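You operate a simulated robot arm through the tools that you are given. There is no shell and no other tool. Be economical: measure what you need, move in short steps, check, and stop when the job is done.

The job below is to be done with a simulated robot arm. You get a single attempt, and the scene is never put back.

## Task
Polish the tarnish off the black panel, then wax it.
Fine: Blue pad for polish, white pad for wax; put both back. A coat counts when it lies all over at full strength: go over it till it gets no stronger. What is to be rubbed or washed off counts as gone when no trace of it is left.

Only the result counts: the job must be done as asked and must still hold three seconds after the hand-in. Knocking over, shifting, dropping, spilling or breaking anything else fails it.

## Robot
A 6-joint arm with a two-finger parallel gripper on a trunk, on a base that drives. Base frame: it is fixed to the floor where the robot stands at the start and does not move with it; the origin is under the middle of the robot, x ahead of it, y to its left, z up; the surface under the hand at the start is at about z = 0.88. Units: m, degrees, N and s.
With the tool pointing down near the work surface it reaches from about 0.32 to 0.7 m from the robot's upright axis, wherever it stands. Its first joint turns from -166.0 to 166.0 degrees. Places, roughly: polish tin [0.5, 0.1, 0.9]; wax tin [0.7, 0.1, 0.9]. Payload 4.1 kg.
The TCP is the grasp point between the finger pads, 0.023 m short of the fingertips. In the tool frame z runs along the fingers and y along their closing line. The gripper opens to 0.094 m. The fingers are 0.038 m wide and 0.01 m thick; the gripper's body (0.054 by 0.096 m) begins 0.039 m behind the TCP.
Orientation is that of the tool frame in the base frame, as a unit quaternion [x, y, z, w]. With the fingers straight down and closing along the base's y, the tool's x points along the base's -x, its y along +y and its z along -z.

## Interface
- The arm moves only by the tool drive_tool. Its argument "commands" is a list of rows, each an object (a shift or turn left out is 0, a gripper value left out holds the last) with "offset": the shift along the tool's x, y, z in units of 250 mm (1.0 is 250 mm), a list of three; "turn": the turn, a rotation vector about the tool's x, y, z in units of 45 degrees (1.0 is 45 degrees), a list of three; "gripper": the closure, from 0 (fully open) to 1 (shut). In form: [{"offset": [tx, ty, tz], "turn": [rx, ry, rz], "gripper": gripper}, ...]. A call has 1 to 20 rows; each row is the pose to reach, as a shift and turn from the pose commanded when the call began, along the tool's axes at that moment. A call with a number of a shift or a turn outside -1 to 1 is refused whole. Each row takes 0.2 s and may step no farther than 0.05 m and 8.6 degrees from the row before; otherwise, or with a gripper value out of range, the whole call is refused. Where a pose cannot be reached the arm comes as near as it can. A force on the tool above 40 N (or 10 N above the force at the start of the call, whichever is more), or a blocked arm, ends the call early, and 0.2 s more pass. The fingers move at their own pace (about 0.045 m/s each) and stop on an object; they squeeze with about 36 N. The grip force told is the motor's: it shows also when the fingers shut on nothing. Time passes only in rows, and 0.2 s behind the last, so rows that repeat a pose let the fingers close. The reply holds the time, the measured pose of the TCP, the force on the tool along the base axes, the opening and the grip force, in the units named above and with some noise, with the torque about the TCP (base axes, N m) and any sound that the robot's microphone picked up.
- Cameras (640 x 400 px; columns grow to the right, rows downward): "scene" is now at [0.0202, 0.1709, 1.5454]; the picture's right is [-0.14, -0.99, 0.00], its down [-0.74, 0.10, -0.67] and it looks along [0.66, -0.09, -0.74] (base axes); focal length 288 px, centre (320, 200). "wrist" rides on the gripper at [0.086, 0.016, -0.074] in the tool frame; the picture's right is [-0.18, 0.98, 0.00], its down [-0.58, -0.11, -0.81] and it looks along [-0.79, -0.15, 0.59] (tool axes); focal length 243 px, centre (320, 200). There is no depth. A picture from a camera that has moved, and an enlarged one, comes with that camera's place and axes in the base frame and with its lens. The place of the scene camera against the robot may be out by one fixed shift of up to 0.025 m in any direction.
- capture(camera): a new picture of that camera. The clock stands still meanwhile.
- slide_trunk(by): slides the trunk up (or, below 0, down) by that many m; the arm and the scene camera ride with it, the base frame stays. It gives what a move gives, with no picture.
- steer(legs): drives the robot by 1 to 6 legs, each [ahead, turn to the left] in m and degrees, along the robot's own axes; the way and the turn of a leg run together, so that a leg with both is an arc; at most 1.5 m and 180 degrees a leg. The arm and the cameras ride along, it lands a little off, and it stops where it bumps. It gives what a move gives.
- turn_head(pan, tilt): turns the head with the scene camera to pan (to the left, within 155 degrees either way) and tilt (down, from -29 to 69), counted from straight ahead of the robot. It gives what a move gives.
- inspect(camera, box): a new picture of the part [left, top, right, bottom] of that camera's present view, enlarged. The clock stands still meanwhile.
- close_job(): hands the job in; it is judged then, once.

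Go step by step. Nothing tells you exact positions but the pictures and the camera data: compare them with the known pose of the tool, close in by small moves and look again before you grip or let go. The budget is 120 turns and 90 pictures, counting those below and the enlarged ones. Unless the task says otherwise, let go and move clear before handing in, and close with one line.

The tools are called after "Request:" as a command line: name --argument value ..., lists and objects as JSON in quotes. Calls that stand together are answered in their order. drive_tool: Moves the arm, as the interface text tells. Its arguments: {"type":"object","properties":{"commands":{"type":"array","items":{"type":"object","properties":{"offset":{"type":"array","items":{"type":"number"}},"turn":{"type":"array","items":{"type":"number"}},"gripper":{"type":"number"}}}}},"required":["commands"]} The other tools are called the same way: slide_trunk (by) slides the trunk up or down; steer (legs) drives the base; turn_head (pan, tilt) turns the head that bears the scene camera; capture (camera) takes a picture; inspect (camera, box) takes an enlarged picture of a part of a camera's view; close_job () hands the job in.

At the start:

```text
clock: 0.0
position: [0.4116, 0.1253, 1.168]
tool_rot: [0.0, 1.0, 0.0, 0.0]
contact_force: [-0.9, 0.6, 0.7]
ft_torque: [0.01, -0.01, 0.03]
width: 0.0939
gripper_force: 0.1
trunk travel left (down, up): [-0.525, 0.065]
robot x, y, heading: [0.002, -0.0026, 0.3]
head pan, tilt: [-7.9, 48.0]
```

scene: 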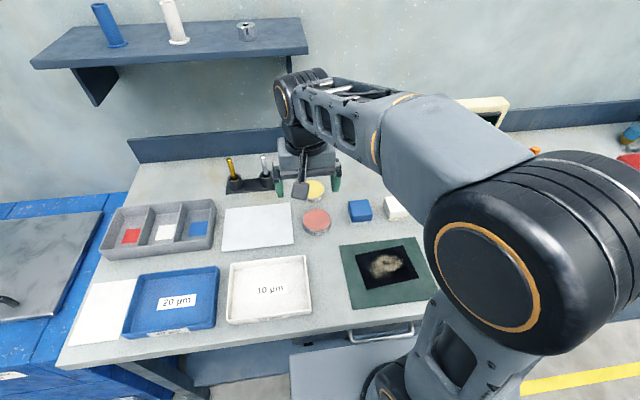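
wrist: 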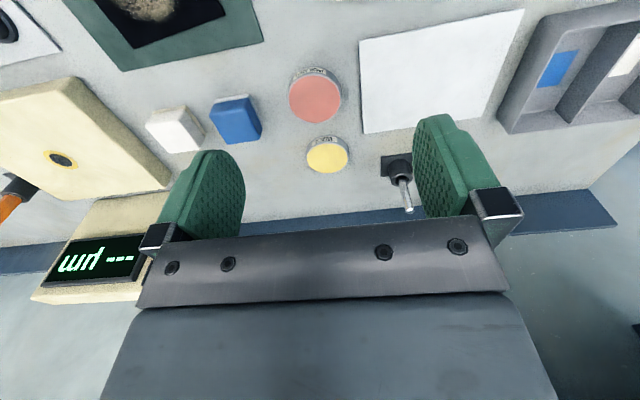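

I see a blue and a white pad near (0.54, -0.02) and (0.54, -0.12), a pink and a yellow tin beside them, and the tarnished panel near (0.36, -0.05). I'll look closer first.

Request:
inspect --camera "scene" --box '[280, 170, 440, 310]'

Request:
inspect --camera "wrist" --box '[60, 0, 380, 200]'

```text
2.86 times, centred on (360, 240) of scene
camera zoom: at [0.0202, 0.1709, 1.5454], right [-0.14, -0.99, 0.0], down [-0.74, 0.1, -0.67], along [0.66, -0.09, -0.74], focal length 822 px, centre (206, 86)
```

zoom: 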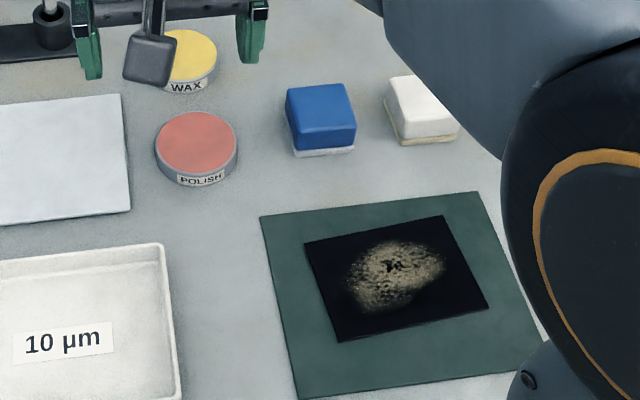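

```text
2.00 times, centred on (220, 100) of wrist
camera zoom: at [0.3249, 0.1416, 1.242], right [0.18, 0.98, 0.0], down [0.58, -0.11, 0.81], along [0.79, -0.15, -0.59], focal length 485 px, centre (520, 400)
```

zoom: 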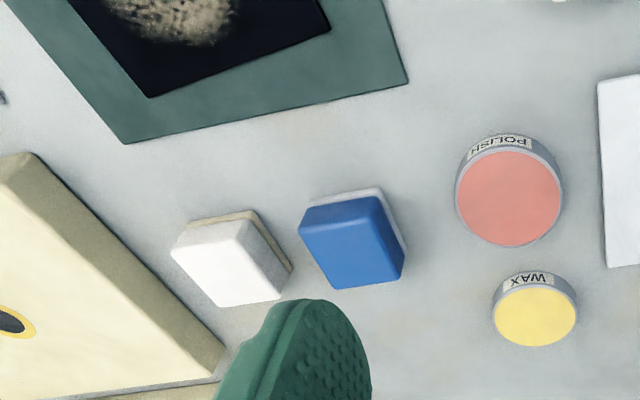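

The tins are open and labelled; blue pad about (0.53,-0.03), white about (0.53,-0.14). I move above and short of the blue pad to see its orientation.

Request:
drive_tool --commands '[{"offset": [-0.048, -0.124, 0.094]}, {"offset": [-0.096, -0.248, 0.188]}, {"offset": [-0.144, -0.372, 0.283]}, {"offset": [-0.192, -0.496, 0.378]}, {"offset": [-0.24, -0.62, 0.472]}, {"offset": [-0.24, -0.62, 0.472]}]'

Request:
capture --camera "wrist"

Request:
capture --camera "scene"

```text
clock: 1.4
position: [0.4715, -0.0292, 1.0496]
tool_rot: [0.0, 1.0, 0.0, 0.0]
contact_force: [-0.1, -0.2, -1.5]
ft_torque: [0.01, 0.0, 0.0]
width: 0.0939
gripper_force: 0.0
trunk travel left (down, up): [-0.525, 0.065]
robot x, y, heading: [-0.0008, 0.0012, -0.0]
head pan, tilt: [-7.9, 48.0]
```

```text
85 pictures are left
camera wrist: at [0.3856, -0.0138, 1.1236], right [0.18, 0.98, 0.0], down [0.58, -0.11, 0.81], along [0.79, -0.15, -0.59], focal length 243 px, centre (320, 200)
```

wrist: 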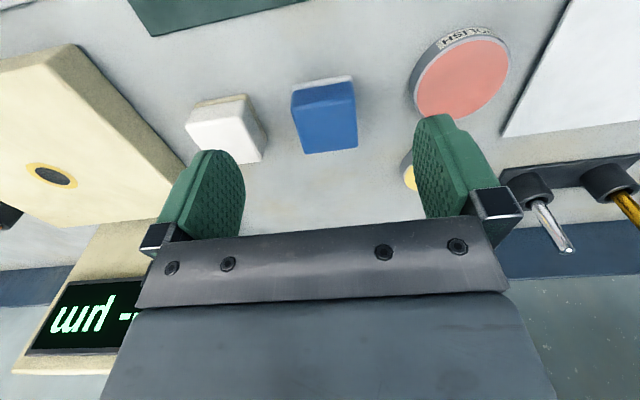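

```text
84 pictures are left
camera scene: at [0.0203, 0.1708, 1.5455], right [-0.14, -0.99, 0.0], down [-0.74, 0.1, -0.67], along [0.66, -0.09, -0.74], focal length 288 px, centre (320, 200)
```

scene: 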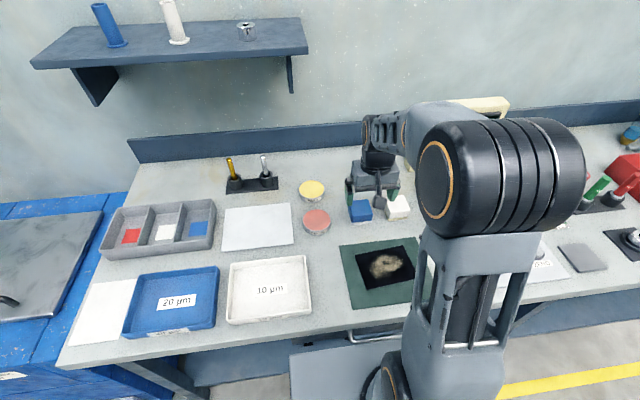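

The blue pad seems nearly aligned with the gripper; I zoom for its edges.

Request:
inspect --camera "wrist" --box '[170, 60, 370, 185]'

Request:
inspect --camera "scene" --box '[330, 180, 430, 242]'

```text
3.20 times, centred on (270, 122) of wrist
camera zoom: at [0.3856, -0.0138, 1.1236], right [0.18, 0.98, 0.0], down [0.58, -0.11, 0.81], along [0.79, -0.15, -0.59], focal length 776 px, centre (480, 448)
```

zoom: 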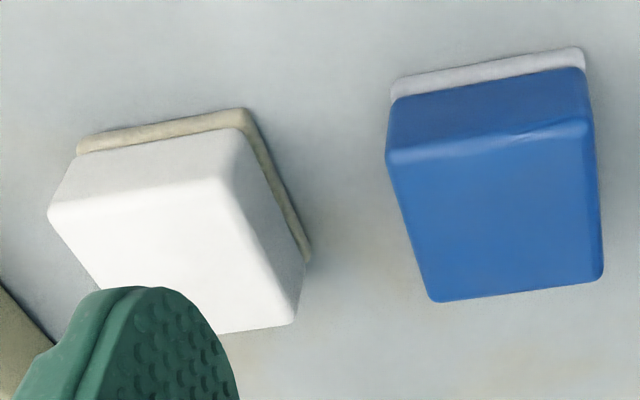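

```text
6.40 times, centred on (380, 211) of scene
camera zoom: at [0.0203, 0.1708, 1.5455], right [-0.14, -0.99, 0.0], down [-0.74, 0.1, -0.67], along [0.66, -0.09, -0.74], focal length 1841 px, centre (-64, 130)
```

zoom: 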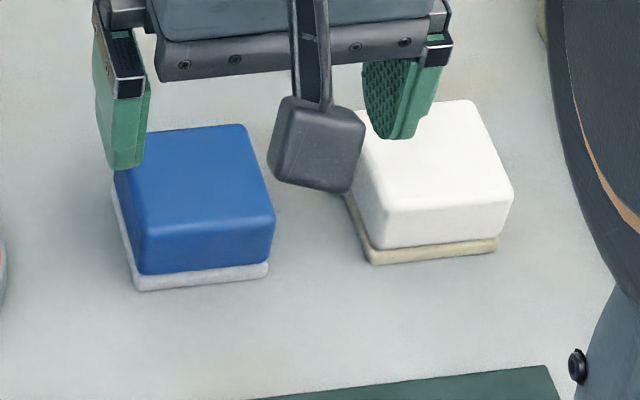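

The blue pad is a 60 mm square block, aligned, centre about (0.54,-0.035), top 0.92. I go down around it to z 0.915 but keep the fingers open and check.

Request:
drive_tool --commands '[{"offset": [-0.14, -0.01, 0]}, {"offset": [-0.274, -0.023, 0]}, {"offset": [-0.274, -0.023, 0.18]}, {"offset": [-0.274, -0.023, 0.36]}, {"offset": [-0.274, -0.023, 0.36]}]'

Request:
capture --camera "wrist"

Request:
inspect --camera "scene" --box '[330, 180, 430, 242]'

```text
clock: 2.6
position: [0.5399, -0.0365, 0.9592]
tool_rot: [0.0, 1.0, 0.0, -0.001]
contact_force: [0.1, 0.1, 0.0]
ft_torque: [-0.02, 0.03, 0.02]
width: 0.0938
gripper_force: 0.1
trunk travel left (down, up): [-0.525, 0.065]
robot x, y, heading: [-0.0034, -0.0006, 0.1]
head pan, tilt: [-7.9, 48.0]
```

```text
81 pictures are left
camera wrist: at [0.4544, -0.0202, 1.0339], right [0.18, 0.98, 0.0], down [0.58, -0.11, 0.81], along [0.79, -0.15, -0.59], focal length 243 px, centre (320, 200)
```

wrist: 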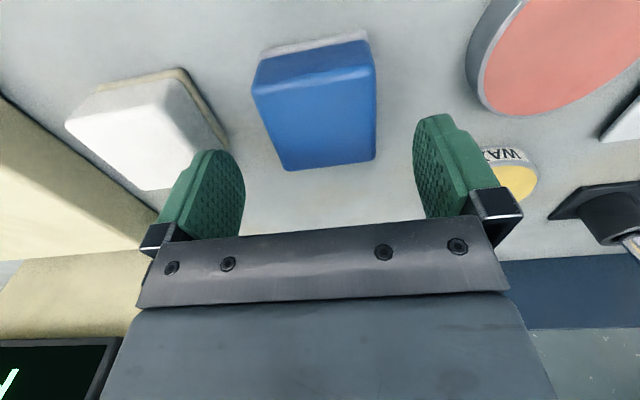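

```text
6.40 times, centred on (380, 211) of scene
camera zoom: at [0.0204, 0.1708, 1.5454], right [-0.14, -0.99, 0.0], down [-0.74, 0.1, -0.67], along [0.66, -0.09, -0.74], focal length 1841 px, centre (-64, 130)
```

zoom: 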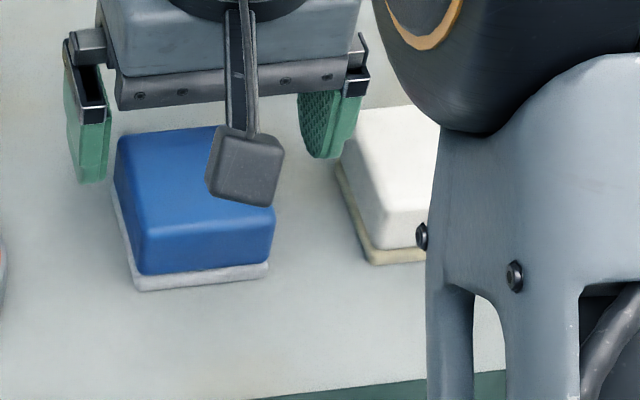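

Pad is centred between the fingers. I go down to z 0.915 and close.

Request:
drive_tool --commands '[{"offset": [0, 0, 0.09], "gripper": 0}, {"offset": [0, 0, 0.177], "gripper": 0}, {"offset": [0, 0, 0.177], "gripper": 1}, {"offset": [0, 0, 0.177], "gripper": 1}, {"offset": [0, 0, 0.177], "gripper": 1}, {"offset": [0, 0, 0.177], "gripper": 1}, {"offset": [0, 0, 0.177], "gripper": 1}]'

```text
clock: 4.2
position: [0.5404, -0.0345, 0.9165]
tool_rot: [0.0, 1.0, 0.0, 0.0]
contact_force: [0.1, -0.8, 0.1]
ft_torque: [0.02, -0.01, 0.0]
width: 0.0612
gripper_force: 35.8
trunk travel left (down, up): [-0.525, 0.065]
robot x, y, heading: [-0.0034, -0.003, 0.0]
head pan, tilt: [-7.9, 48.0]
```

Gripped at 0.061 m. I lift and look.

Request:
drive_tool --commands '[{"offset": [0, 0, -0.1]}, {"offset": [0, 0, -0.3]}, {"offset": [0, 0, -0.4]}, {"offset": [0, 0, -0.4]}]'

Request:
inspect --camera "scene" --box '[280, 160, 440, 310]'

Request:
capture --camera "wrist"

```text
clock: 5.2
position: [0.5402, -0.0363, 1.0159]
tool_rot: [0.001, 1.0, 0.0, 0.001]
contact_force: [0.0, 0.7, -0.7]
ft_torque: [-0.03, 0.01, 0.02]
width: 0.0613
gripper_force: 36.3
trunk travel left (down, up): [-0.525, 0.065]
robot x, y, heading: [-0.0008, -0.0009, -0.1]
head pan, tilt: [-7.9, 48.0]
```

```text
2.67 times, centred on (360, 235) of scene
camera zoom: at [0.0203, 0.1709, 1.5454], right [-0.14, -0.99, 0.0], down [-0.74, 0.1, -0.67], along [0.66, -0.09, -0.74], focal length 767 px, centre (213, 107)
```

zoom: 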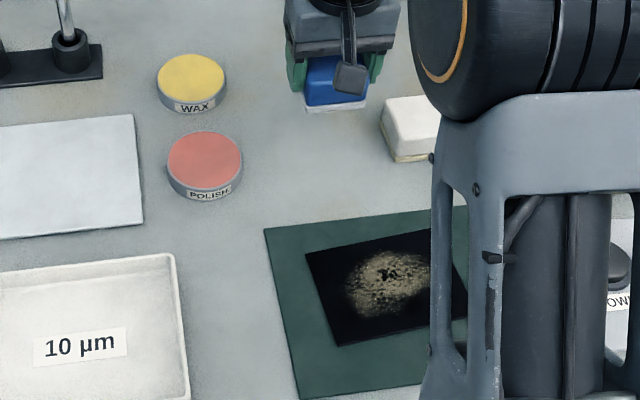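

```text
78 pictures are left
camera wrist: at [0.4537, -0.02, 1.0901], right [0.18, 0.98, 0.0], down [0.58, -0.11, 0.81], along [0.79, -0.15, -0.59], focal length 243 px, centre (320, 200)
```

wrist: 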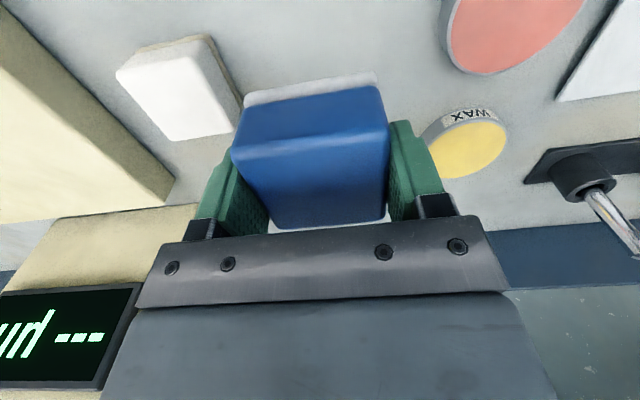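

Pad is firmly held. Polish tin I place at about (0.525, 0.093), top near 0.90. I move over it and lower to just above.

Request:
drive_tool --commands '[{"offset": [0.02, 0.17, 0]}, {"offset": [0.04, 0.34, 0]}, {"offset": [0.06, 0.514, 0]}, {"offset": [0.06, 0.514, 0.12]}, {"offset": [0.06, 0.514, 0.243]}, {"offset": [0.06, 0.514, 0.243]}]'

Request:
capture --camera "wrist"

Request:
inspect --camera "scene" --box '[270, 160, 430, 260]'

```text
clock: 6.6
position: [0.524, 0.0935, 0.9547]
tool_rot: [0.0, 1.0, 0.0, -0.001]
contact_force: [1.2, -0.4, -1.8]
ft_torque: [0.02, -0.01, 0.01]
width: 0.0615
gripper_force: 35.7
trunk travel left (down, up): [-0.525, 0.065]
robot x, y, heading: [-0.0005, -0.0023, 0.3]
head pan, tilt: [-7.9, 48.0]
```

```text
77 pictures are left
camera wrist: at [0.4394, 0.1098, 1.0283], right [0.18, 0.98, 0.0], down [0.58, -0.11, 0.81], along [0.79, -0.15, -0.59], focal length 243 px, centre (320, 200)
```

wrist: 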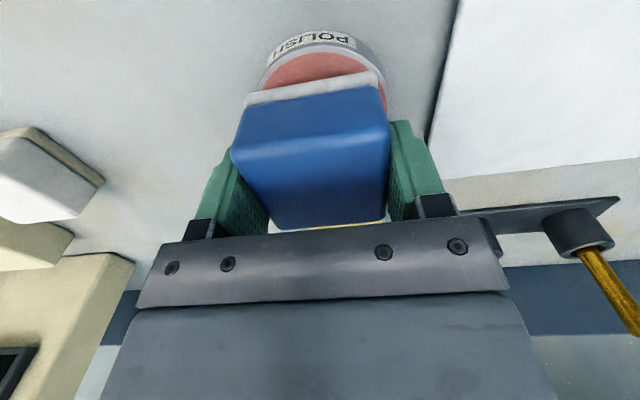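

```text
4.00 times, centred on (350, 210) of scene
camera zoom: at [0.0203, 0.1711, 1.5454], right [-0.14, -0.99, 0.0], down [-0.74, 0.1, -0.67], along [0.66, -0.09, -0.74], focal length 1151 px, centre (200, 160)
```

zoom: 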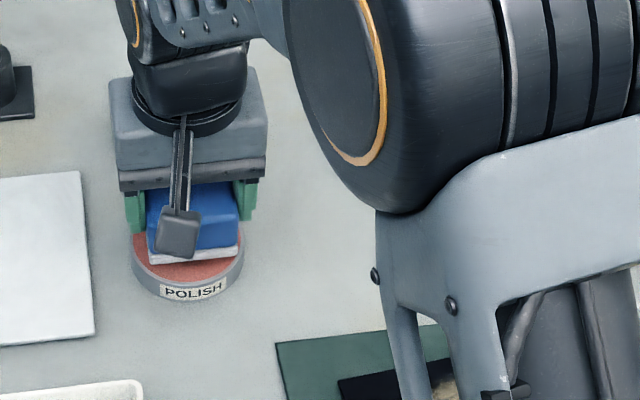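

Pad is over the tin. I lower slowly to contact.

Request:
drive_tool --commands '[{"offset": [0, 0, 0.03]}, {"offset": [0, 0, 0.05]}, {"offset": [0, 0, 0.06]}, {"offset": [0, 0, 0.068]}, {"offset": [0, 0, 0.072]}, {"offset": [0, 0, 0.072]}]'

```text
clock: 8.0
position: [0.5255, 0.0941, 0.9365]
tool_rot: [0.001, 1.0, 0.0, 0.0]
contact_force: [-0.7, 0.4, -0.7]
ft_torque: [0.01, 0.0, -0.01]
width: 0.0613
gripper_force: 36.1
trunk travel left (down, up): [-0.525, 0.065]
robot x, y, heading: [0.0016, -0.0011, -0.2]
head pan, tilt: [-7.9, 48.0]
```

No contact yet; a little further in 1–2 mm steps.

Request:
drive_tool --commands '[{"offset": [0, 0, 0.004]}, {"offset": [0, 0, 0.008]}, {"offset": [0, 0, 0.012]}, {"offset": [0, 0, 0.016]}, {"offset": [0, 0, 0.016]}]'

Request:
capture --camera "wrist"

```text
clock: 9.2
position: [0.5244, 0.0932, 0.9348]
tool_rot: [0.0, 1.0, 0.001, 0.003]
contact_force: [0.6, -0.6, 24.9]
ft_torque: [0.01, -0.2, 0.01]
width: 0.0616
gripper_force: 36.4
trunk travel left (down, up): [-0.525, 0.065]
robot x, y, heading: [0.0037, -0.0009, -0.1]
head pan, tilt: [-7.9, 48.0]
```

```text
75 pictures are left
camera wrist: at [0.4381, 0.1093, 1.0086], right [0.18, 0.98, 0.0], down [0.58, -0.11, 0.81], along [0.8, -0.15, -0.59], focal length 243 px, centre (320, 200)
```

wrist: 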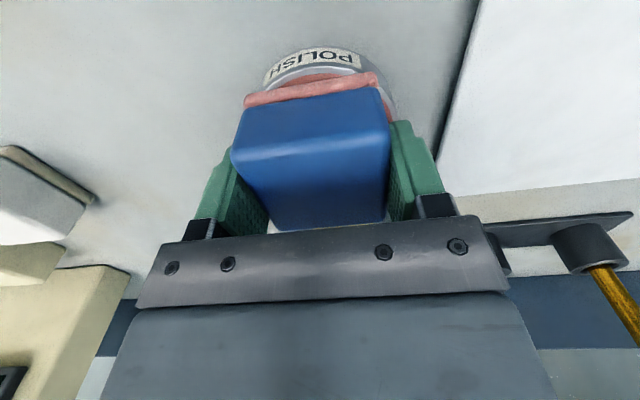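

The felt edge is pink: the pad is loaded. I lift off and travel over the panel, centre about (0.365,-0.064), yawed 4.4°.

Request:
drive_tool --commands '[{"offset": [0, 0, -0.05]}, {"offset": [0, 0, -0.21]}, {"offset": [0.107, -0.105, -0.21], "turn": [0, 0, -0.02]}, {"offset": [0.213, -0.21, -0.21], "turn": [0, 0, -0.04]}, {"offset": [0.32, -0.314, -0.21], "turn": [0, 0, -0.06]}, {"offset": [0.427, -0.419, -0.21], "turn": [0, 0, -0.08]}, {"offset": [0.533, -0.523, -0.21], "turn": [0, 0, -0.098]}, {"offset": [0.64, -0.628, -0.21], "turn": [0, 0, -0.098]}, {"offset": [0.64, -0.628, -0.21], "turn": [0, 0, -0.098]}]'

Request:
capture --camera "wrist"

Request:
capture --camera "scene"

```text
clock: 11.2
position: [0.3638, -0.0632, 0.9848]
tool_rot: [-0.038, 0.999, 0.0, 0.0]
contact_force: [-0.3, 0.0, -0.2]
ft_torque: [0.02, -0.01, -0.02]
width: 0.0613
gripper_force: 35.4
trunk travel left (down, up): [-0.525, 0.065]
robot x, y, heading: [0.0006, 0.0006, 0.1]
head pan, tilt: [-7.9, 48.0]
```

```text
74 pictures are left
camera wrist: at [0.2765, -0.0546, 1.0592], right [0.11, 0.99, 0.0], down [0.59, -0.06, 0.81], along [0.8, -0.09, -0.59], focal length 243 px, centre (320, 200)
```

wrist: 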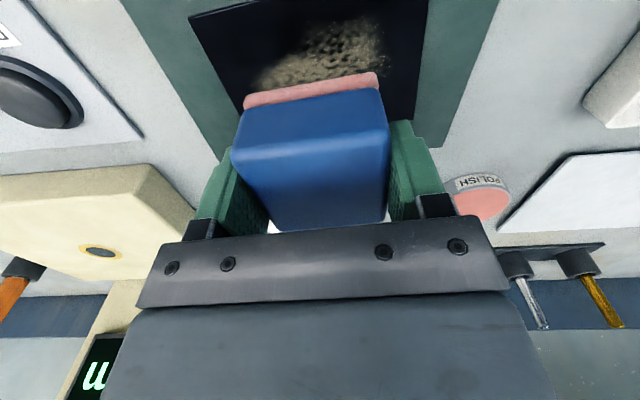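

```text
73 pictures are left
camera scene: at [0.0201, 0.1707, 1.5455], right [-0.14, -0.99, 0.0], down [-0.74, 0.1, -0.67], along [0.66, -0.09, -0.74], focal length 288 px, centre (320, 200)
```

scene: 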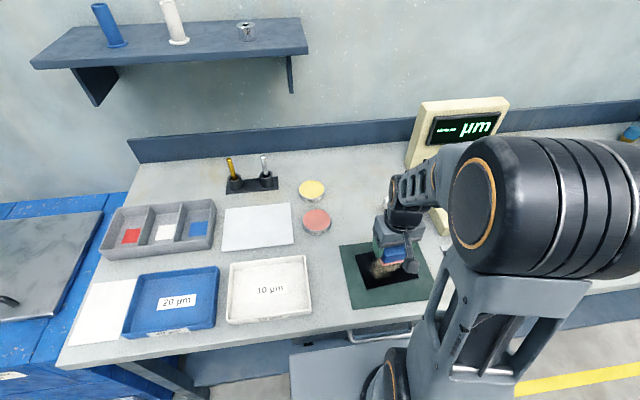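

Geometry agrees with the corner seen by the wrist camera. I lower over the panel centre.

Request:
drive_tool --commands '[{"offset": [0, 0, 0.12]}, {"offset": [0, 0, 0.2]}, {"offset": [0, 0, 0.24]}, {"offset": [0, 0, 0.248]}, {"offset": [0, 0, 0.248]}]'

```text
clock: 12.4
position: [0.3639, -0.0645, 0.9223]
tool_rot: [-0.039, 0.999, 0.0, 0.0]
contact_force: [0.1, 0.2, -0.6]
ft_torque: [-0.03, -0.01, -0.01]
width: 0.0612
gripper_force: 36.2
trunk travel left (down, up): [-0.525, 0.065]
robot x, y, heading: [-0.0005, 0.002, -0.2]
head pan, tilt: [-7.9, 48.0]
```

Request:
drive_tool --commands '[{"offset": [0, 0, 0.004]}, {"offset": [0, 0, 0.008]}, {"offset": [0, 0, 0.008]}]'

```text
clock: 13.2
position: [0.3636, -0.0645, 0.9224]
tool_rot: [-0.039, 0.999, 0.0, 0.002]
contact_force: [-3.3, -0.3, 22.4]
ft_torque: [0.15, -0.29, 0.0]
width: 0.0612
gripper_force: 36.3
trunk travel left (down, up): [-0.525, 0.065]
robot x, y, heading: [0.0011, -0.0027, 0.2]
head pan, tilt: [-7.9, 48.0]
```

Good contact at about 22 N. I rub one full lap over the panel.

Request:
drive_tool --commands '[{"offset": [0, -0.088, 0]}, {"offset": [0, -0.176, 0]}, {"offset": [0.096, -0.176, 0]}, {"offset": [0.096, -0.088, 0]}, {"offset": [0.096, 0, 0]}, {"offset": [0.096, 0.088, 0]}, {"offset": [0.096, 0.176, 0]}, {"offset": [0, 0.176, 0]}, {"offset": [-0.096, 0.176, 0]}, {"offset": [-0.096, 0.088, 0]}, {"offset": [-0.096, 0, 0]}, {"offset": [-0.096, -0.088, 0]}, {"offset": [-0.096, -0.176, 0]}, {"offset": [0, -0.176, 0]}, {"offset": [0, -0.088, 0]}, {"offset": [0, 0, 0]}, {"offset": [0, 0.088, 0]}, {"offset": [0, 0, 0]}]'

Request:
capture --camera "wrist"

Request:
inspect --camera "scene" --box '[320, 210, 450, 320]'

```text
clock: 17.0
position: [0.3634, -0.0627, 0.9213]
tool_rot: [-0.038, 0.999, 0.0, 0.0]
contact_force: [-1.3, -1.5, 13.1]
ft_torque: [0.01, 0.19, -0.08]
width: 0.0614
gripper_force: 35.9
trunk travel left (down, up): [-0.525, 0.065]
robot x, y, heading: [0.0005, -0.0011, 0.2]
head pan, tilt: [-7.9, 48.0]
```

```text
72 pictures are left
camera wrist: at [0.2772, -0.0537, 0.9957], right [0.11, 0.99, 0.0], down [0.59, -0.06, 0.81], along [0.8, -0.09, -0.59], focal length 243 px, centre (320, 200)
```

wrist: 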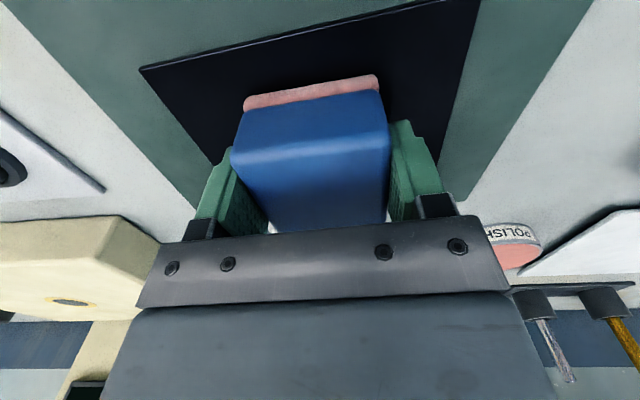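

```text
3.64 times, centred on (385, 265) of scene
camera zoom: at [0.0192, 0.1711, 1.5455], right [-0.14, -0.99, 0.0], down [-0.74, 0.1, -0.67], along [0.66, -0.09, -0.74], focal length 1046 px, centre (84, -36)
```

zoom: 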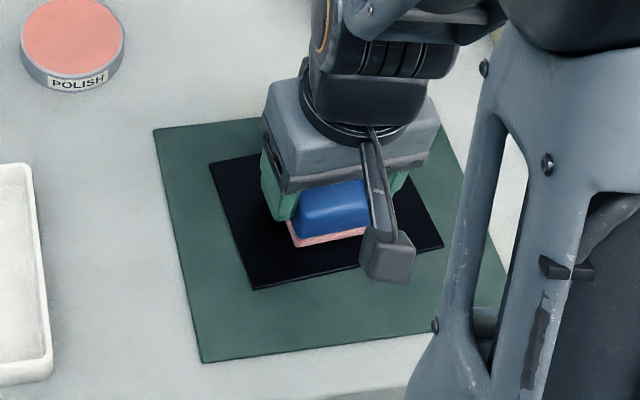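

Tarnish seems largely gone and the panel has not moved. Another lap with slightly more pressure, then lift and look.

Request:
drive_tool --commands '[{"offset": [0, -0.088, 0.002]}, {"offset": [0, -0.176, 0.002]}, {"offset": [0.096, -0.176, 0.002]}, {"offset": [0.096, -0.088, 0.002]}, {"offset": [0.096, 0, 0.002]}, {"offset": [0.096, 0.088, 0.002]}, {"offset": [0.096, 0.176, 0.002]}, {"offset": [0, 0.176, 0.002]}, {"offset": [-0.096, 0.176, 0.002]}, {"offset": [-0.096, 0.088, 0.002]}, {"offset": [-0.096, 0, 0.002]}, {"offset": [-0.096, -0.088, 0.002]}, {"offset": [-0.096, -0.176, 0.002]}, {"offset": [0, -0.176, 0.002]}, {"offset": [0, -0.088, 0.002]}, {"offset": [0, 0, 0.002]}, {"offset": [0, 0.088, 0.002]}, {"offset": [0, 0, 0.0]}, {"offset": [0, 0, -0.1]}, {"offset": [0, 0, -0.24]}]'

Request:
drive_tool --commands '[{"offset": [-0.18, 0.0, 0]}, {"offset": [-0.36, 0.0, 0]}, {"offset": [-0.54, 0.0, 0]}, {"offset": [-0.7, 0.113, 0]}, {"offset": [-0.7, 0.113, 0]}]'

Request:
inspect --camera "scene" --box '[320, 210, 450, 320]'

Request:
capture --camera "wrist"

```text
clock: 21.2
position: [0.3632, -0.0635, 0.9807]
tool_rot: [-0.039, 0.999, -0.001, 0.0]
contact_force: [-0.3, 0.6, -1.0]
ft_torque: [0.0, -0.01, -0.02]
width: 0.0614
gripper_force: 36.3
trunk travel left (down, up): [-0.525, 0.065]
robot x, y, heading: [0.003, 0.0008, -0.2]
head pan, tilt: [-7.9, 48.0]
```

```text
clock: 22.4
position: [0.5377, -0.0227, 0.9826]
tool_rot: [-0.038, 0.999, 0.0, -0.001]
contact_force: [0.9, -1.2, -1.4]
ft_torque: [-0.03, 0.0, 0.01]
width: 0.0611
gripper_force: 36.1
trunk travel left (down, up): [-0.525, 0.065]
robot x, y, heading: [0.0029, 0.0018, 0.2]
head pan, tilt: [-7.9, 48.0]
```

```text
3.64 times, centred on (385, 265) of scene
camera zoom: at [0.0204, 0.1711, 1.5454], right [-0.14, -0.99, 0.0], down [-0.74, 0.1, -0.67], along [0.66, -0.09, -0.74], focal length 1046 px, centre (84, -36)
```

zoom: 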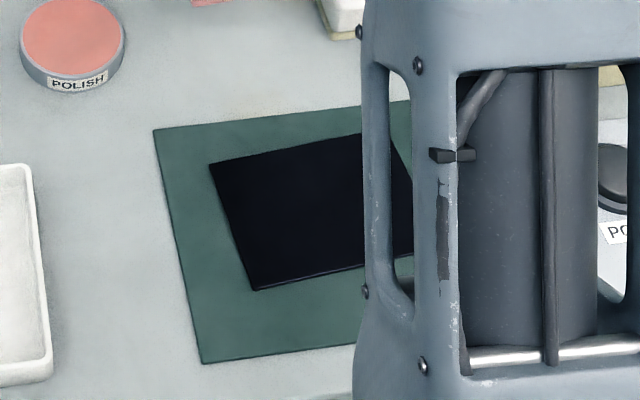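

```text
69 pictures are left
camera wrist: at [0.4491, -0.013, 1.0563], right [0.11, 0.99, 0.0], down [0.59, -0.06, 0.81], along [0.8, -0.09, -0.59], focal length 243 px, centre (320, 200)
```

wrist: 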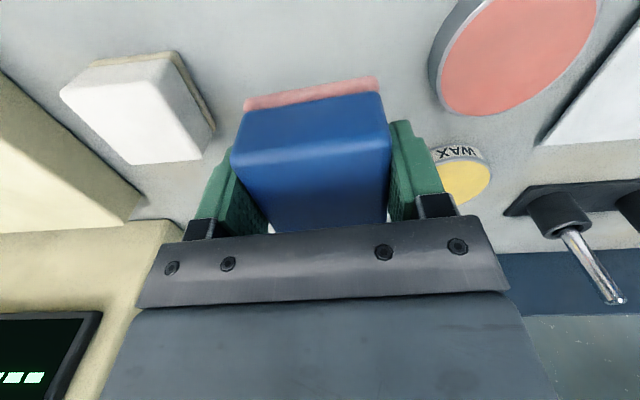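

The visible panel looks clean; the arm hides its right part. I swing left for a clear view.

Request:
drive_tool --commands '[{"offset": [0, 0.15, -0.1]}, {"offset": [0, 0.3, -0.2]}, {"offset": [0, 0.45, -0.3]}, {"offset": [0, 0.6, -0.4]}, {"offset": [0, 0.75, -0.4]}, {"offset": [0, 0.75, -0.4]}]'

Request:
inspect --camera "scene" --box '[345, 235, 430, 295]'

```text
clock: 23.8
position: [0.5222, 0.1645, 1.0808]
tool_rot: [-0.038, 0.999, 0.0, -0.001]
contact_force: [-0.7, -0.2, -0.7]
ft_torque: [-0.02, -0.03, 0.0]
width: 0.0616
gripper_force: 35.9
trunk travel left (down, up): [-0.525, 0.065]
robot x, y, heading: [0.0004, 0.001, 0.1]
head pan, tilt: [-7.9, 48.0]
```

```text
6.67 times, centred on (388, 265) of scene
camera zoom: at [0.0204, 0.1711, 1.5454], right [-0.14, -0.99, 0.0], down [-0.74, 0.1, -0.67], along [0.66, -0.09, -0.74], focal length 1918 px, centre (-130, -233)
```

zoom: 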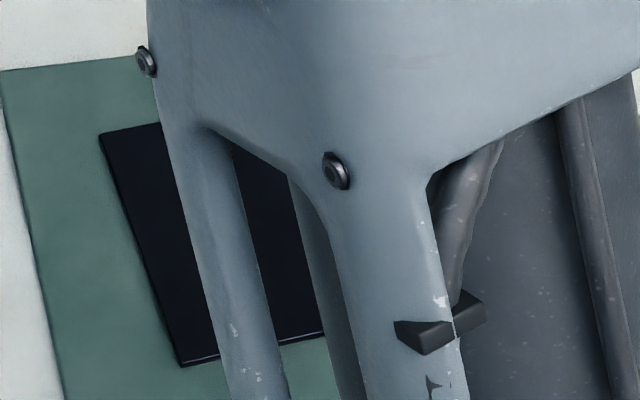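

The elbow hides it here; I go to the starting pose where the whole panel was visible.

Request:
drive_tool --commands '[{"offset": [0.11, -0.05, -0.1]}, {"offset": [0.22, -0.1, -0.2]}, {"offset": [0.33, -0.1, -0.3]}, {"offset": [0.44, -0.12, -0.36]}, {"offset": [0.44, -0.12, -0.36]}]'

Request:
inspect --camera "scene" --box '[345, 235, 430, 295]'

```text
clock: 25.0
position: [0.4155, 0.1257, 1.1715]
tool_rot: [-0.039, 0.999, 0.0, 0.001]
contact_force: [-0.1, 0.4, -0.3]
ft_torque: [-0.03, 0.01, -0.01]
width: 0.0613
gripper_force: 36.4
trunk travel left (down, up): [-0.525, 0.065]
robot x, y, heading: [0.0042, -0.0011, 0.1]
head pan, tilt: [-7.9, 48.0]
```

```text
6.67 times, centred on (388, 265) of scene
camera zoom: at [0.0202, 0.1708, 1.5454], right [-0.14, -0.99, 0.0], down [-0.74, 0.1, -0.67], along [0.66, -0.09, -0.74], focal length 1918 px, centre (-130, -233)
```

zoom: 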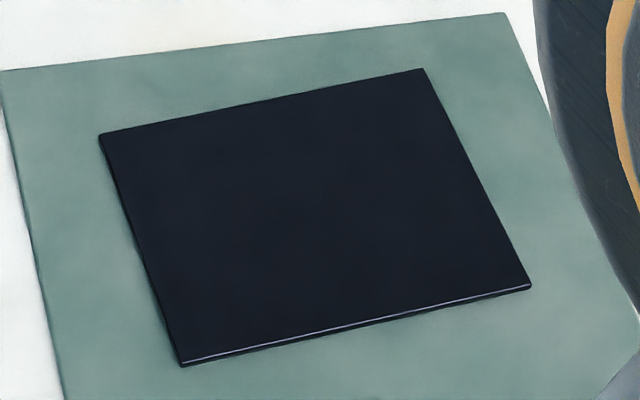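

The panel is clean and unmoved. Now I put the blue pad back at its place (0.540,-0.0355), yaw back to 0.

Request:
drive_tool --commands '[{"offset": [-0.064, -0.098, 0.08], "turn": [0, 0, 0.014]}, {"offset": [-0.128, -0.195, 0.16], "turn": [0, 0, 0.028]}, {"offset": [-0.192, -0.293, 0.24], "turn": [0, 0, 0.042]}, {"offset": [-0.255, -0.39, 0.32], "turn": [0, 0, 0.056]}, {"offset": [-0.319, -0.488, 0.4], "turn": [0, 0, 0.07]}, {"offset": [-0.383, -0.585, 0.48], "turn": [0, 0, 0.084]}, {"offset": [-0.447, -0.683, 0.566], "turn": [0, 0, 0.098]}, {"offset": [-0.447, -0.683, 0.72], "turn": [0, 0, 0.098]}, {"offset": [-0.447, -0.683, 0.886], "turn": [0, 0, 0.098]}, {"offset": [-0.447, -0.683, 0.886], "turn": [0, 0, 0.098]}]'

Request:
capture --camera "wrist"

```text
clock: 27.2
position: [0.5415, -0.0351, 0.9487]
tool_rot: [-0.001, 1.0, 0.0, 0.0]
contact_force: [0.2, 0.5, -0.6]
ft_torque: [0.0, 0.01, -0.06]
width: 0.0615
gripper_force: 35.8
trunk travel left (down, up): [-0.525, 0.065]
robot x, y, heading: [0.0002, -0.0003, -0.1]
head pan, tilt: [-7.9, 48.0]
```

```text
66 pictures are left
camera wrist: at [0.4543, -0.0193, 1.0229], right [0.18, 0.98, 0.0], down [0.58, -0.11, 0.81], along [0.79, -0.15, -0.59], focal length 243 px, centre (320, 200)
```

wrist: 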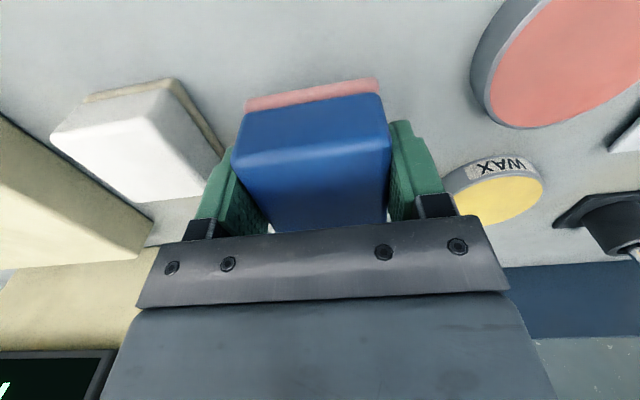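

Lower to rest and feel for the table.

Request:
drive_tool --commands '[{"offset": [0, 0, 0.08]}, {"offset": [0, 0, 0.12]}, {"offset": [0, 0, 0.132]}, {"offset": [0, 0, 0.137]}, {"offset": [0, 0, 0.137]}]'

```text
clock: 28.4
position: [0.5399, -0.0358, 0.9152]
tool_rot: [-0.001, 1.0, 0.0, 0.0]
contact_force: [-0.4, 0.0, -0.7]
ft_torque: [0.01, -0.01, -0.02]
width: 0.0613
gripper_force: 36.0
trunk travel left (down, up): [-0.525, 0.065]
robot x, y, heading: [-0.0025, 0.0006, 0.0]
head pan, tilt: [-7.9, 48.0]
```

Request:
drive_tool --commands '[{"offset": [0, 0, 0.002]}, {"offset": [0, 0, 0.004]}, {"offset": [0, 0, 0.004]}]'

```text
clock: 29.2
position: [0.5393, -0.0349, 0.9149]
tool_rot: [0.0, 1.0, 0.0, 0.0]
contact_force: [0.2, -0.3, -0.8]
ft_torque: [-0.02, 0.01, -0.01]
width: 0.0613
gripper_force: 36.1
trunk travel left (down, up): [-0.525, 0.065]
robot x, y, heading: [0.0018, 0.0003, -0.1]
head pan, tilt: [-7.9, 48.0]
```

Request:
drive_tool --commands '[{"offset": [0, 0, 0.003]}, {"offset": [0, 0, 0.006]}, {"offset": [0, 0, 0.009]}, {"offset": [0, 0, 0.009]}]'

```text
clock: 30.2
position: [0.5415, -0.0349, 0.9132]
tool_rot: [0.0, 1.0, 0.0, 0.002]
contact_force: [-1.0, -0.5, 4.5]
ft_torque: [0.01, 0.17, 0.0]
width: 0.0611
gripper_force: 35.7
trunk travel left (down, up): [-0.525, 0.065]
robot x, y, heading: [0.0025, 0.0018, 0.2]
head pan, tilt: [-7.9, 48.0]
```

Table contact. Release, rise and move above the white pad.

Request:
drive_tool --commands '[{"offset": [0, 0, 0], "gripper": 0}, {"offset": [0, 0, 0], "gripper": 0}, {"offset": [0, 0, 0], "gripper": 0}, {"offset": [0, 0, 0], "gripper": 0}, {"offset": [0, 0, -0.1], "gripper": 0}, {"offset": [0, 0, -0.28], "gripper": 0}, {"offset": [0, -0.15, -0.28], "gripper": 0}, {"offset": [0, -0.3, -0.28], "gripper": 0}, {"offset": [0, -0.454, -0.28], "gripper": 0}, {"offset": [0, -0.454, -0.28], "gripper": 0}]'

Request:
capture --camera "wrist"

Request:
inspect --camera "scene" --box '[330, 180, 430, 242]'

```text
clock: 32.4
position: [0.5399, -0.1489, 0.9806]
tool_rot: [0.0, 1.0, 0.0, 0.0]
contact_force: [-0.7, -0.7, -0.2]
ft_torque: [-0.02, -0.01, 0.01]
width: 0.0938
gripper_force: 0.1
trunk travel left (down, up): [-0.525, 0.065]
robot x, y, heading: [-0.0026, 0.0013, 0.5]
head pan, tilt: [-7.9, 48.0]
```

```text
65 pictures are left
camera wrist: at [0.4529, -0.1328, 1.0559], right [0.18, 0.98, 0.0], down [0.58, -0.11, 0.81], along [0.79, -0.15, -0.59], focal length 243 px, centre (320, 200)
```

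wrist: 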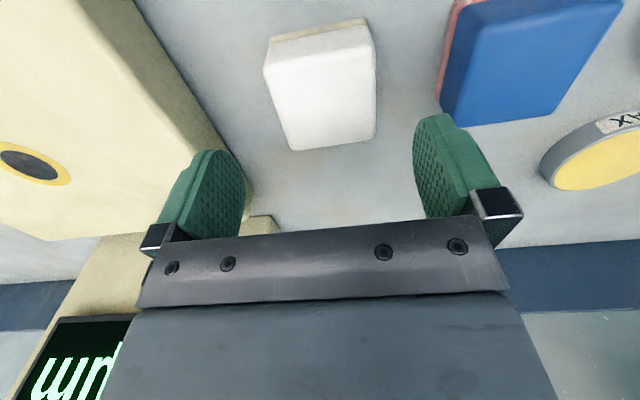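

```text
6.40 times, centred on (380, 211) of scene
camera zoom: at [0.0202, 0.1706, 1.5455], right [-0.14, -0.99, 0.0], down [-0.74, 0.1, -0.67], along [0.66, -0.09, -0.74], focal length 1841 px, centre (-64, 130)
```

zoom: 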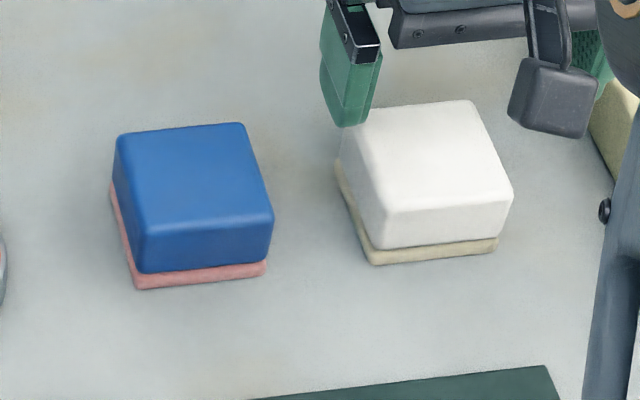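

White pad centre is about (0.540,-0.1455). I go down and grip it.

Request:
drive_tool --commands '[{"offset": [0, 0.014, 0.1]}, {"offset": [0, 0.014, 0.2]}, {"offset": [0, 0.014, 0.27]}, {"offset": [0, 0.014, 0.27], "gripper": 1}, {"offset": [0, 0.014, 0.27], "gripper": 1}, {"offset": [0, 0.014, 0.27], "gripper": 1}, {"offset": [0, 0.014, 0.27], "gripper": 1}, {"offset": [0, 0.014, 0.27], "gripper": 1}]'

```text
clock: 34.2
position: [0.539, -0.1459, 0.915]
tool_rot: [0.0, 1.0, 0.0, 0.0]
contact_force: [0.4, -0.1, -1.1]
ft_torque: [0.02, -0.01, 0.02]
width: 0.0612
gripper_force: 36.1
trunk travel left (down, up): [-0.525, 0.065]
robot x, y, heading: [0.0027, -0.0013, -0.0]
head pan, tilt: [-7.9, 48.0]
```

Gripped. Lift and carry to the wax tin at about (0.652, 0.094), hovering.

Request:
drive_tool --commands '[{"offset": [0, 0, -0.1]}, {"offset": [0, 0, -0.25]}, {"offset": [0, 0, -0.4]}, {"offset": [-0.075, 0.16, -0.4]}, {"offset": [-0.15, 0.32, -0.4]}, {"offset": [-0.224, 0.479, -0.4]}, {"offset": [-0.3, 0.64, -0.4]}, {"offset": [-0.374, 0.8, -0.4]}, {"offset": [-0.448, 0.958, -0.4]}, {"offset": [-0.448, 0.958, -0.26]}, {"offset": [-0.448, 0.958, -0.16]}, {"offset": [-0.448, 0.958, -0.16]}]'

Request:
capture --camera "wrist"

Request:
inspect --camera "scene" --box '[270, 160, 430, 260]'

```text
clock: 36.8
position: [0.6522, 0.0938, 0.9548]
tool_rot: [-0.001, 1.0, 0.0, 0.0]
contact_force: [0.3, 0.4, -0.5]
ft_torque: [0.03, 0.01, -0.01]
width: 0.0614
gripper_force: 36.0
trunk travel left (down, up): [-0.525, 0.065]
robot x, y, heading: [-0.0017, 0.0019, -0.3]
head pan, tilt: [-7.9, 48.0]
```

```text
63 pictures are left
camera wrist: at [0.5657, 0.1103, 1.029], right [0.18, 0.98, 0.0], down [0.58, -0.11, 0.81], along [0.79, -0.15, -0.59], focal length 243 px, centre (320, 200)
```

wrist: 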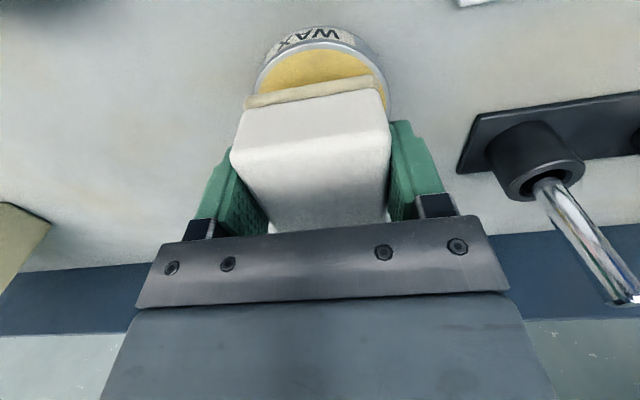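

```text
4.00 times, centred on (350, 210) of scene
camera zoom: at [0.0204, 0.171, 1.5454], right [-0.14, -0.99, 0.0], down [-0.74, 0.1, -0.67], along [0.66, -0.09, -0.74], focal length 1151 px, centre (200, 160)
```

zoom: 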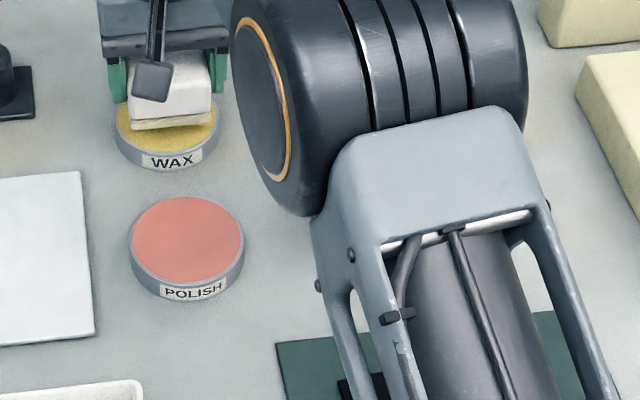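

Centred well over the wax. Lower to contact, nudging 3 mm back.

Request:
drive_tool --commands '[{"offset": [0.012, 0, 0.03]}, {"offset": [0.012, 0, 0.06]}, {"offset": [0.012, 0, 0.072]}, {"offset": [0.012, 0, 0.078]}, {"offset": [0.012, 0, 0.082]}, {"offset": [0.012, 0, 0.086]}, {"offset": [0.012, 0, 0.088]}, {"offset": [0.012, 0, 0.088]}]'

Request:
capture --camera "wrist"

```text
clock: 38.6
position: [0.6501, 0.0942, 0.9346]
tool_rot: [0.0, 1.0, 0.0, 0.001]
contact_force: [0.7, 1.3, 9.2]
ft_torque: [-0.03, 0.18, -0.02]
width: 0.0612
gripper_force: 36.0
trunk travel left (down, up): [-0.525, 0.065]
robot x, y, heading: [-0.0033, -0.002, 0.1]
head pan, tilt: [-7.9, 48.0]
```

```text
61 pictures are left
camera wrist: at [0.5624, 0.1104, 1.008], right [0.18, 0.98, 0.0], down [0.58, -0.11, 0.81], along [0.79, -0.15, -0.59], focal length 243 px, centre (320, 200)
```

wrist: 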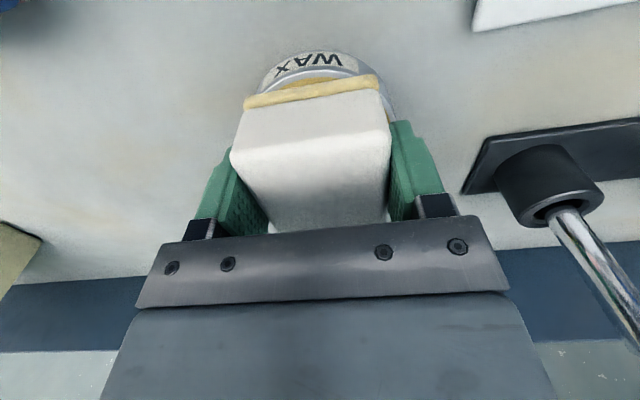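

Wax is on the pad. Press slightly, lift, and travel to the panel in two calls.

Request:
drive_tool --commands '[{"offset": [0, 0, 0.003]}, {"offset": [0, 0, 0.003]}, {"offset": [0, 0, -0.06]}, {"offset": [0, 0, -0.25]}, {"offset": [0.145, -0.08, -0.25]}, {"offset": [0.29, -0.16, -0.25]}, {"offset": [0.436, -0.24, -0.25]}, {"offset": [0.568, -0.316, -0.25]}, {"offset": [0.568, -0.316, -0.25]}]'

Request:
drive_tool --commands '[{"offset": [0.142, -0.079, 0], "turn": [0, 0, -0.025]}, {"offset": [0.284, -0.158, 0], "turn": [0, 0, -0.05]}, {"offset": [0.426, -0.237, 0], "turn": [0, 0, -0.075]}, {"offset": [0.568, -0.316, 0], "turn": [0, 0, -0.098]}, {"offset": [0.568, -0.316, 0.15], "turn": [0, 0, -0.098]}, {"offset": [0.568, -0.316, 0.25], "turn": [0, 0, -0.098]}, {"offset": [0.568, -0.316, 0.28], "turn": [0, 0, -0.098]}, {"offset": [0.568, -0.316, 0.28], "turn": [0, 0, -0.098]}]'

```text
clock: 40.6
position: [0.5066, 0.0156, 0.9959]
tool_rot: [0.0, 1.0, 0.0, 0.0]
contact_force: [0.2, 0.0, -0.1]
ft_torque: [0.01, -0.01, 0.04]
width: 0.0614
gripper_force: 35.7
trunk travel left (down, up): [-0.525, 0.065]
robot x, y, heading: [0.0031, -0.0005, 0.1]
head pan, tilt: [-7.9, 48.0]
```

```text
clock: 42.4
position: [0.3648, -0.0634, 0.925]
tool_rot: [-0.038, 0.999, 0.0, 0.0]
contact_force: [0.1, -1.2, -1.0]
ft_torque: [0.02, 0.0, -0.03]
width: 0.0616
gripper_force: 36.3
trunk travel left (down, up): [-0.525, 0.065]
robot x, y, heading: [0.0009, -0.0032, 0.1]
head pan, tilt: [-7.9, 48.0]
```

Request:
drive_tool --commands '[{"offset": [0, 0, 0.006]}, {"offset": [0, 0, 0.01]}, {"offset": [0, 0, 0.014]}, {"offset": [0, 0, 0.016]}, {"offset": [0, 0, 0.016]}]'

```text
clock: 43.6
position: [0.3639, -0.063, 0.9217]
tool_rot: [-0.038, 0.999, 0.0, 0.001]
contact_force: [0.7, 1.1, 8.3]
ft_torque: [0.1, 0.01, 0.01]
width: 0.0613
gripper_force: 35.5
trunk travel left (down, up): [-0.525, 0.065]
robot x, y, heading: [-0.0004, 0.0026, 0.1]
head pan, tilt: [-7.9, 48.0]
```

Contact at 8 N; I add a little pressure and wax one full lap.

Request:
drive_tool --commands '[{"offset": [0, -0.088, 0.004]}, {"offset": [0, -0.176, 0.004]}, {"offset": [0.096, -0.176, 0.004]}, {"offset": [0.096, -0.088, 0.004]}, {"offset": [0.096, 0, 0.004]}, {"offset": [0.096, 0.088, 0.004]}, {"offset": [0.096, 0.176, 0.004]}, {"offset": [0, 0.176, 0.004]}, {"offset": [-0.096, 0.176, 0.004]}, {"offset": [-0.096, 0.088, 0.004]}, {"offset": [-0.096, 0, 0.004]}, {"offset": [-0.096, -0.088, 0.004]}, {"offset": [-0.096, -0.176, 0.004]}, {"offset": [0, -0.176, 0.004]}, {"offset": [0, -0.088, 0.004]}, {"offset": [0, 0, 0.004]}, {"offset": [0, 0.088, 0.004]}, {"offset": [0, 0, 0.004]}]'

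Request:
capture --camera "wrist"

Request:
inspect --camera "scene" --box '[345, 235, 430, 295]'

```text
clock: 47.4
position: [0.3655, -0.0639, 0.9205]
tool_rot: [-0.037, 0.999, 0.0, 0.001]
contact_force: [-0.8, 3.5, 25.4]
ft_torque: [0.15, -0.15, 0.06]
width: 0.0616
gripper_force: 35.9
trunk travel left (down, up): [-0.525, 0.065]
robot x, y, heading: [0.0025, 0.001, 0.0]
head pan, tilt: [-7.9, 48.0]
```

```text
60 pictures are left
camera wrist: at [0.2765, -0.054, 0.9949], right [0.11, 0.99, 0.0], down [0.59, -0.06, 0.81], along [0.8, -0.09, -0.59], focal length 243 px, centre (320, 200)
```

wrist: 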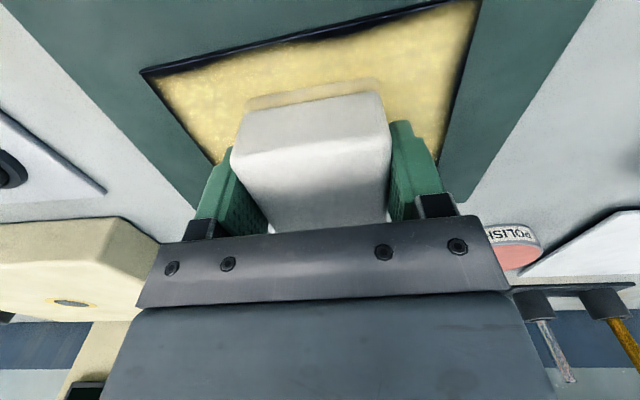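

```text
6.67 times, centred on (388, 265) of scene
camera zoom: at [0.0182, 0.1716, 1.5455], right [-0.14, -0.99, 0.0], down [-0.73, 0.1, -0.67], along [0.66, -0.09, -0.74], focal length 1918 px, centre (-130, -233)
```

zoom: 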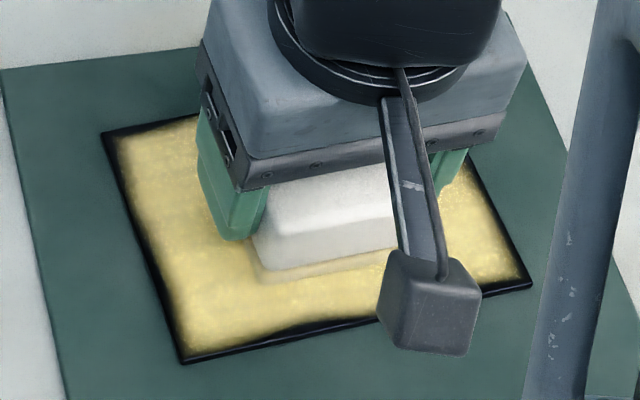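

A thin rim at the edges is still uncoated, so I widen the lap by about 7 mm with pauses at the corners.

Request:
drive_tool --commands '[{"offset": [0, -0.102, 0]}, {"offset": [0, -0.204, 0]}, {"offset": [0.124, -0.204, 0]}, {"offset": [0.124, -0.204, 0]}, {"offset": [0.124, -0.102, 0]}, {"offset": [0.124, 0, 0]}, {"offset": [0.124, 0.102, 0]}, {"offset": [0.124, 0.204, 0]}, {"offset": [0.124, 0.204, 0]}, {"offset": [0, 0.204, 0]}, {"offset": [-0.124, 0.204, 0]}, {"offset": [-0.124, 0.204, 0]}, {"offset": [-0.124, 0.102, 0]}, {"offset": [-0.124, 0, 0]}, {"offset": [-0.124, -0.102, 0]}, {"offset": [-0.124, -0.204, 0]}, {"offset": [-0.124, -0.204, 0]}, {"offset": [0, -0.204, 0]}, {"offset": [0, -0.102, 0]}, {"offset": [0, 0, 0]}]'

Request:
capture --camera "wrist"

Request:
inspect --camera "scene" --box '[345, 235, 430, 295]'

```text
clock: 51.6
position: [0.3633, -0.0646, 0.9207]
tool_rot: [-0.038, 0.999, 0.0, 0.0]
contact_force: [-0.1, 0.6, 9.1]
ft_torque: [0.0, -0.15, 0.07]
width: 0.0612
gripper_force: 35.7
trunk travel left (down, up): [-0.525, 0.065]
robot x, y, heading: [0.0, -0.0018, 0.1]
head pan, tilt: [-7.9, 48.0]
```

```text
58 pictures are left
camera wrist: at [0.2769, -0.0544, 0.9951], right [0.11, 0.99, 0.0], down [0.59, -0.06, 0.81], along [0.8, -0.09, -0.59], focal length 243 px, centre (320, 200)
```

wrist: 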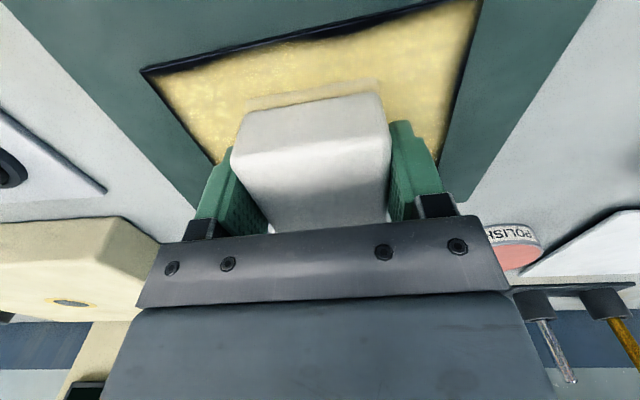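

```text
6.67 times, centred on (388, 265) of scene
camera zoom: at [0.0196, 0.171, 1.5454], right [-0.14, -0.99, 0.0], down [-0.74, 0.1, -0.67], along [0.66, -0.09, -0.74], focal length 1918 px, centre (-130, -233)
```

zoom: 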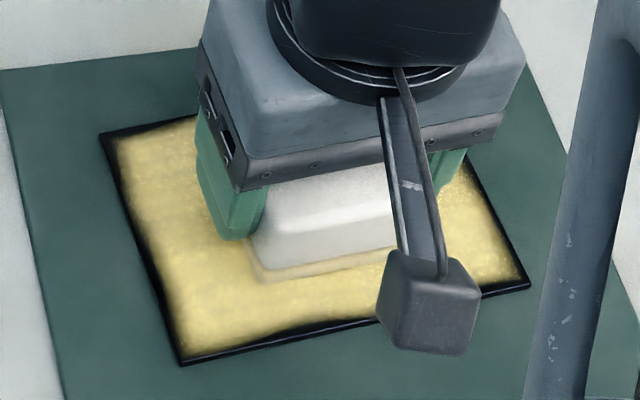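

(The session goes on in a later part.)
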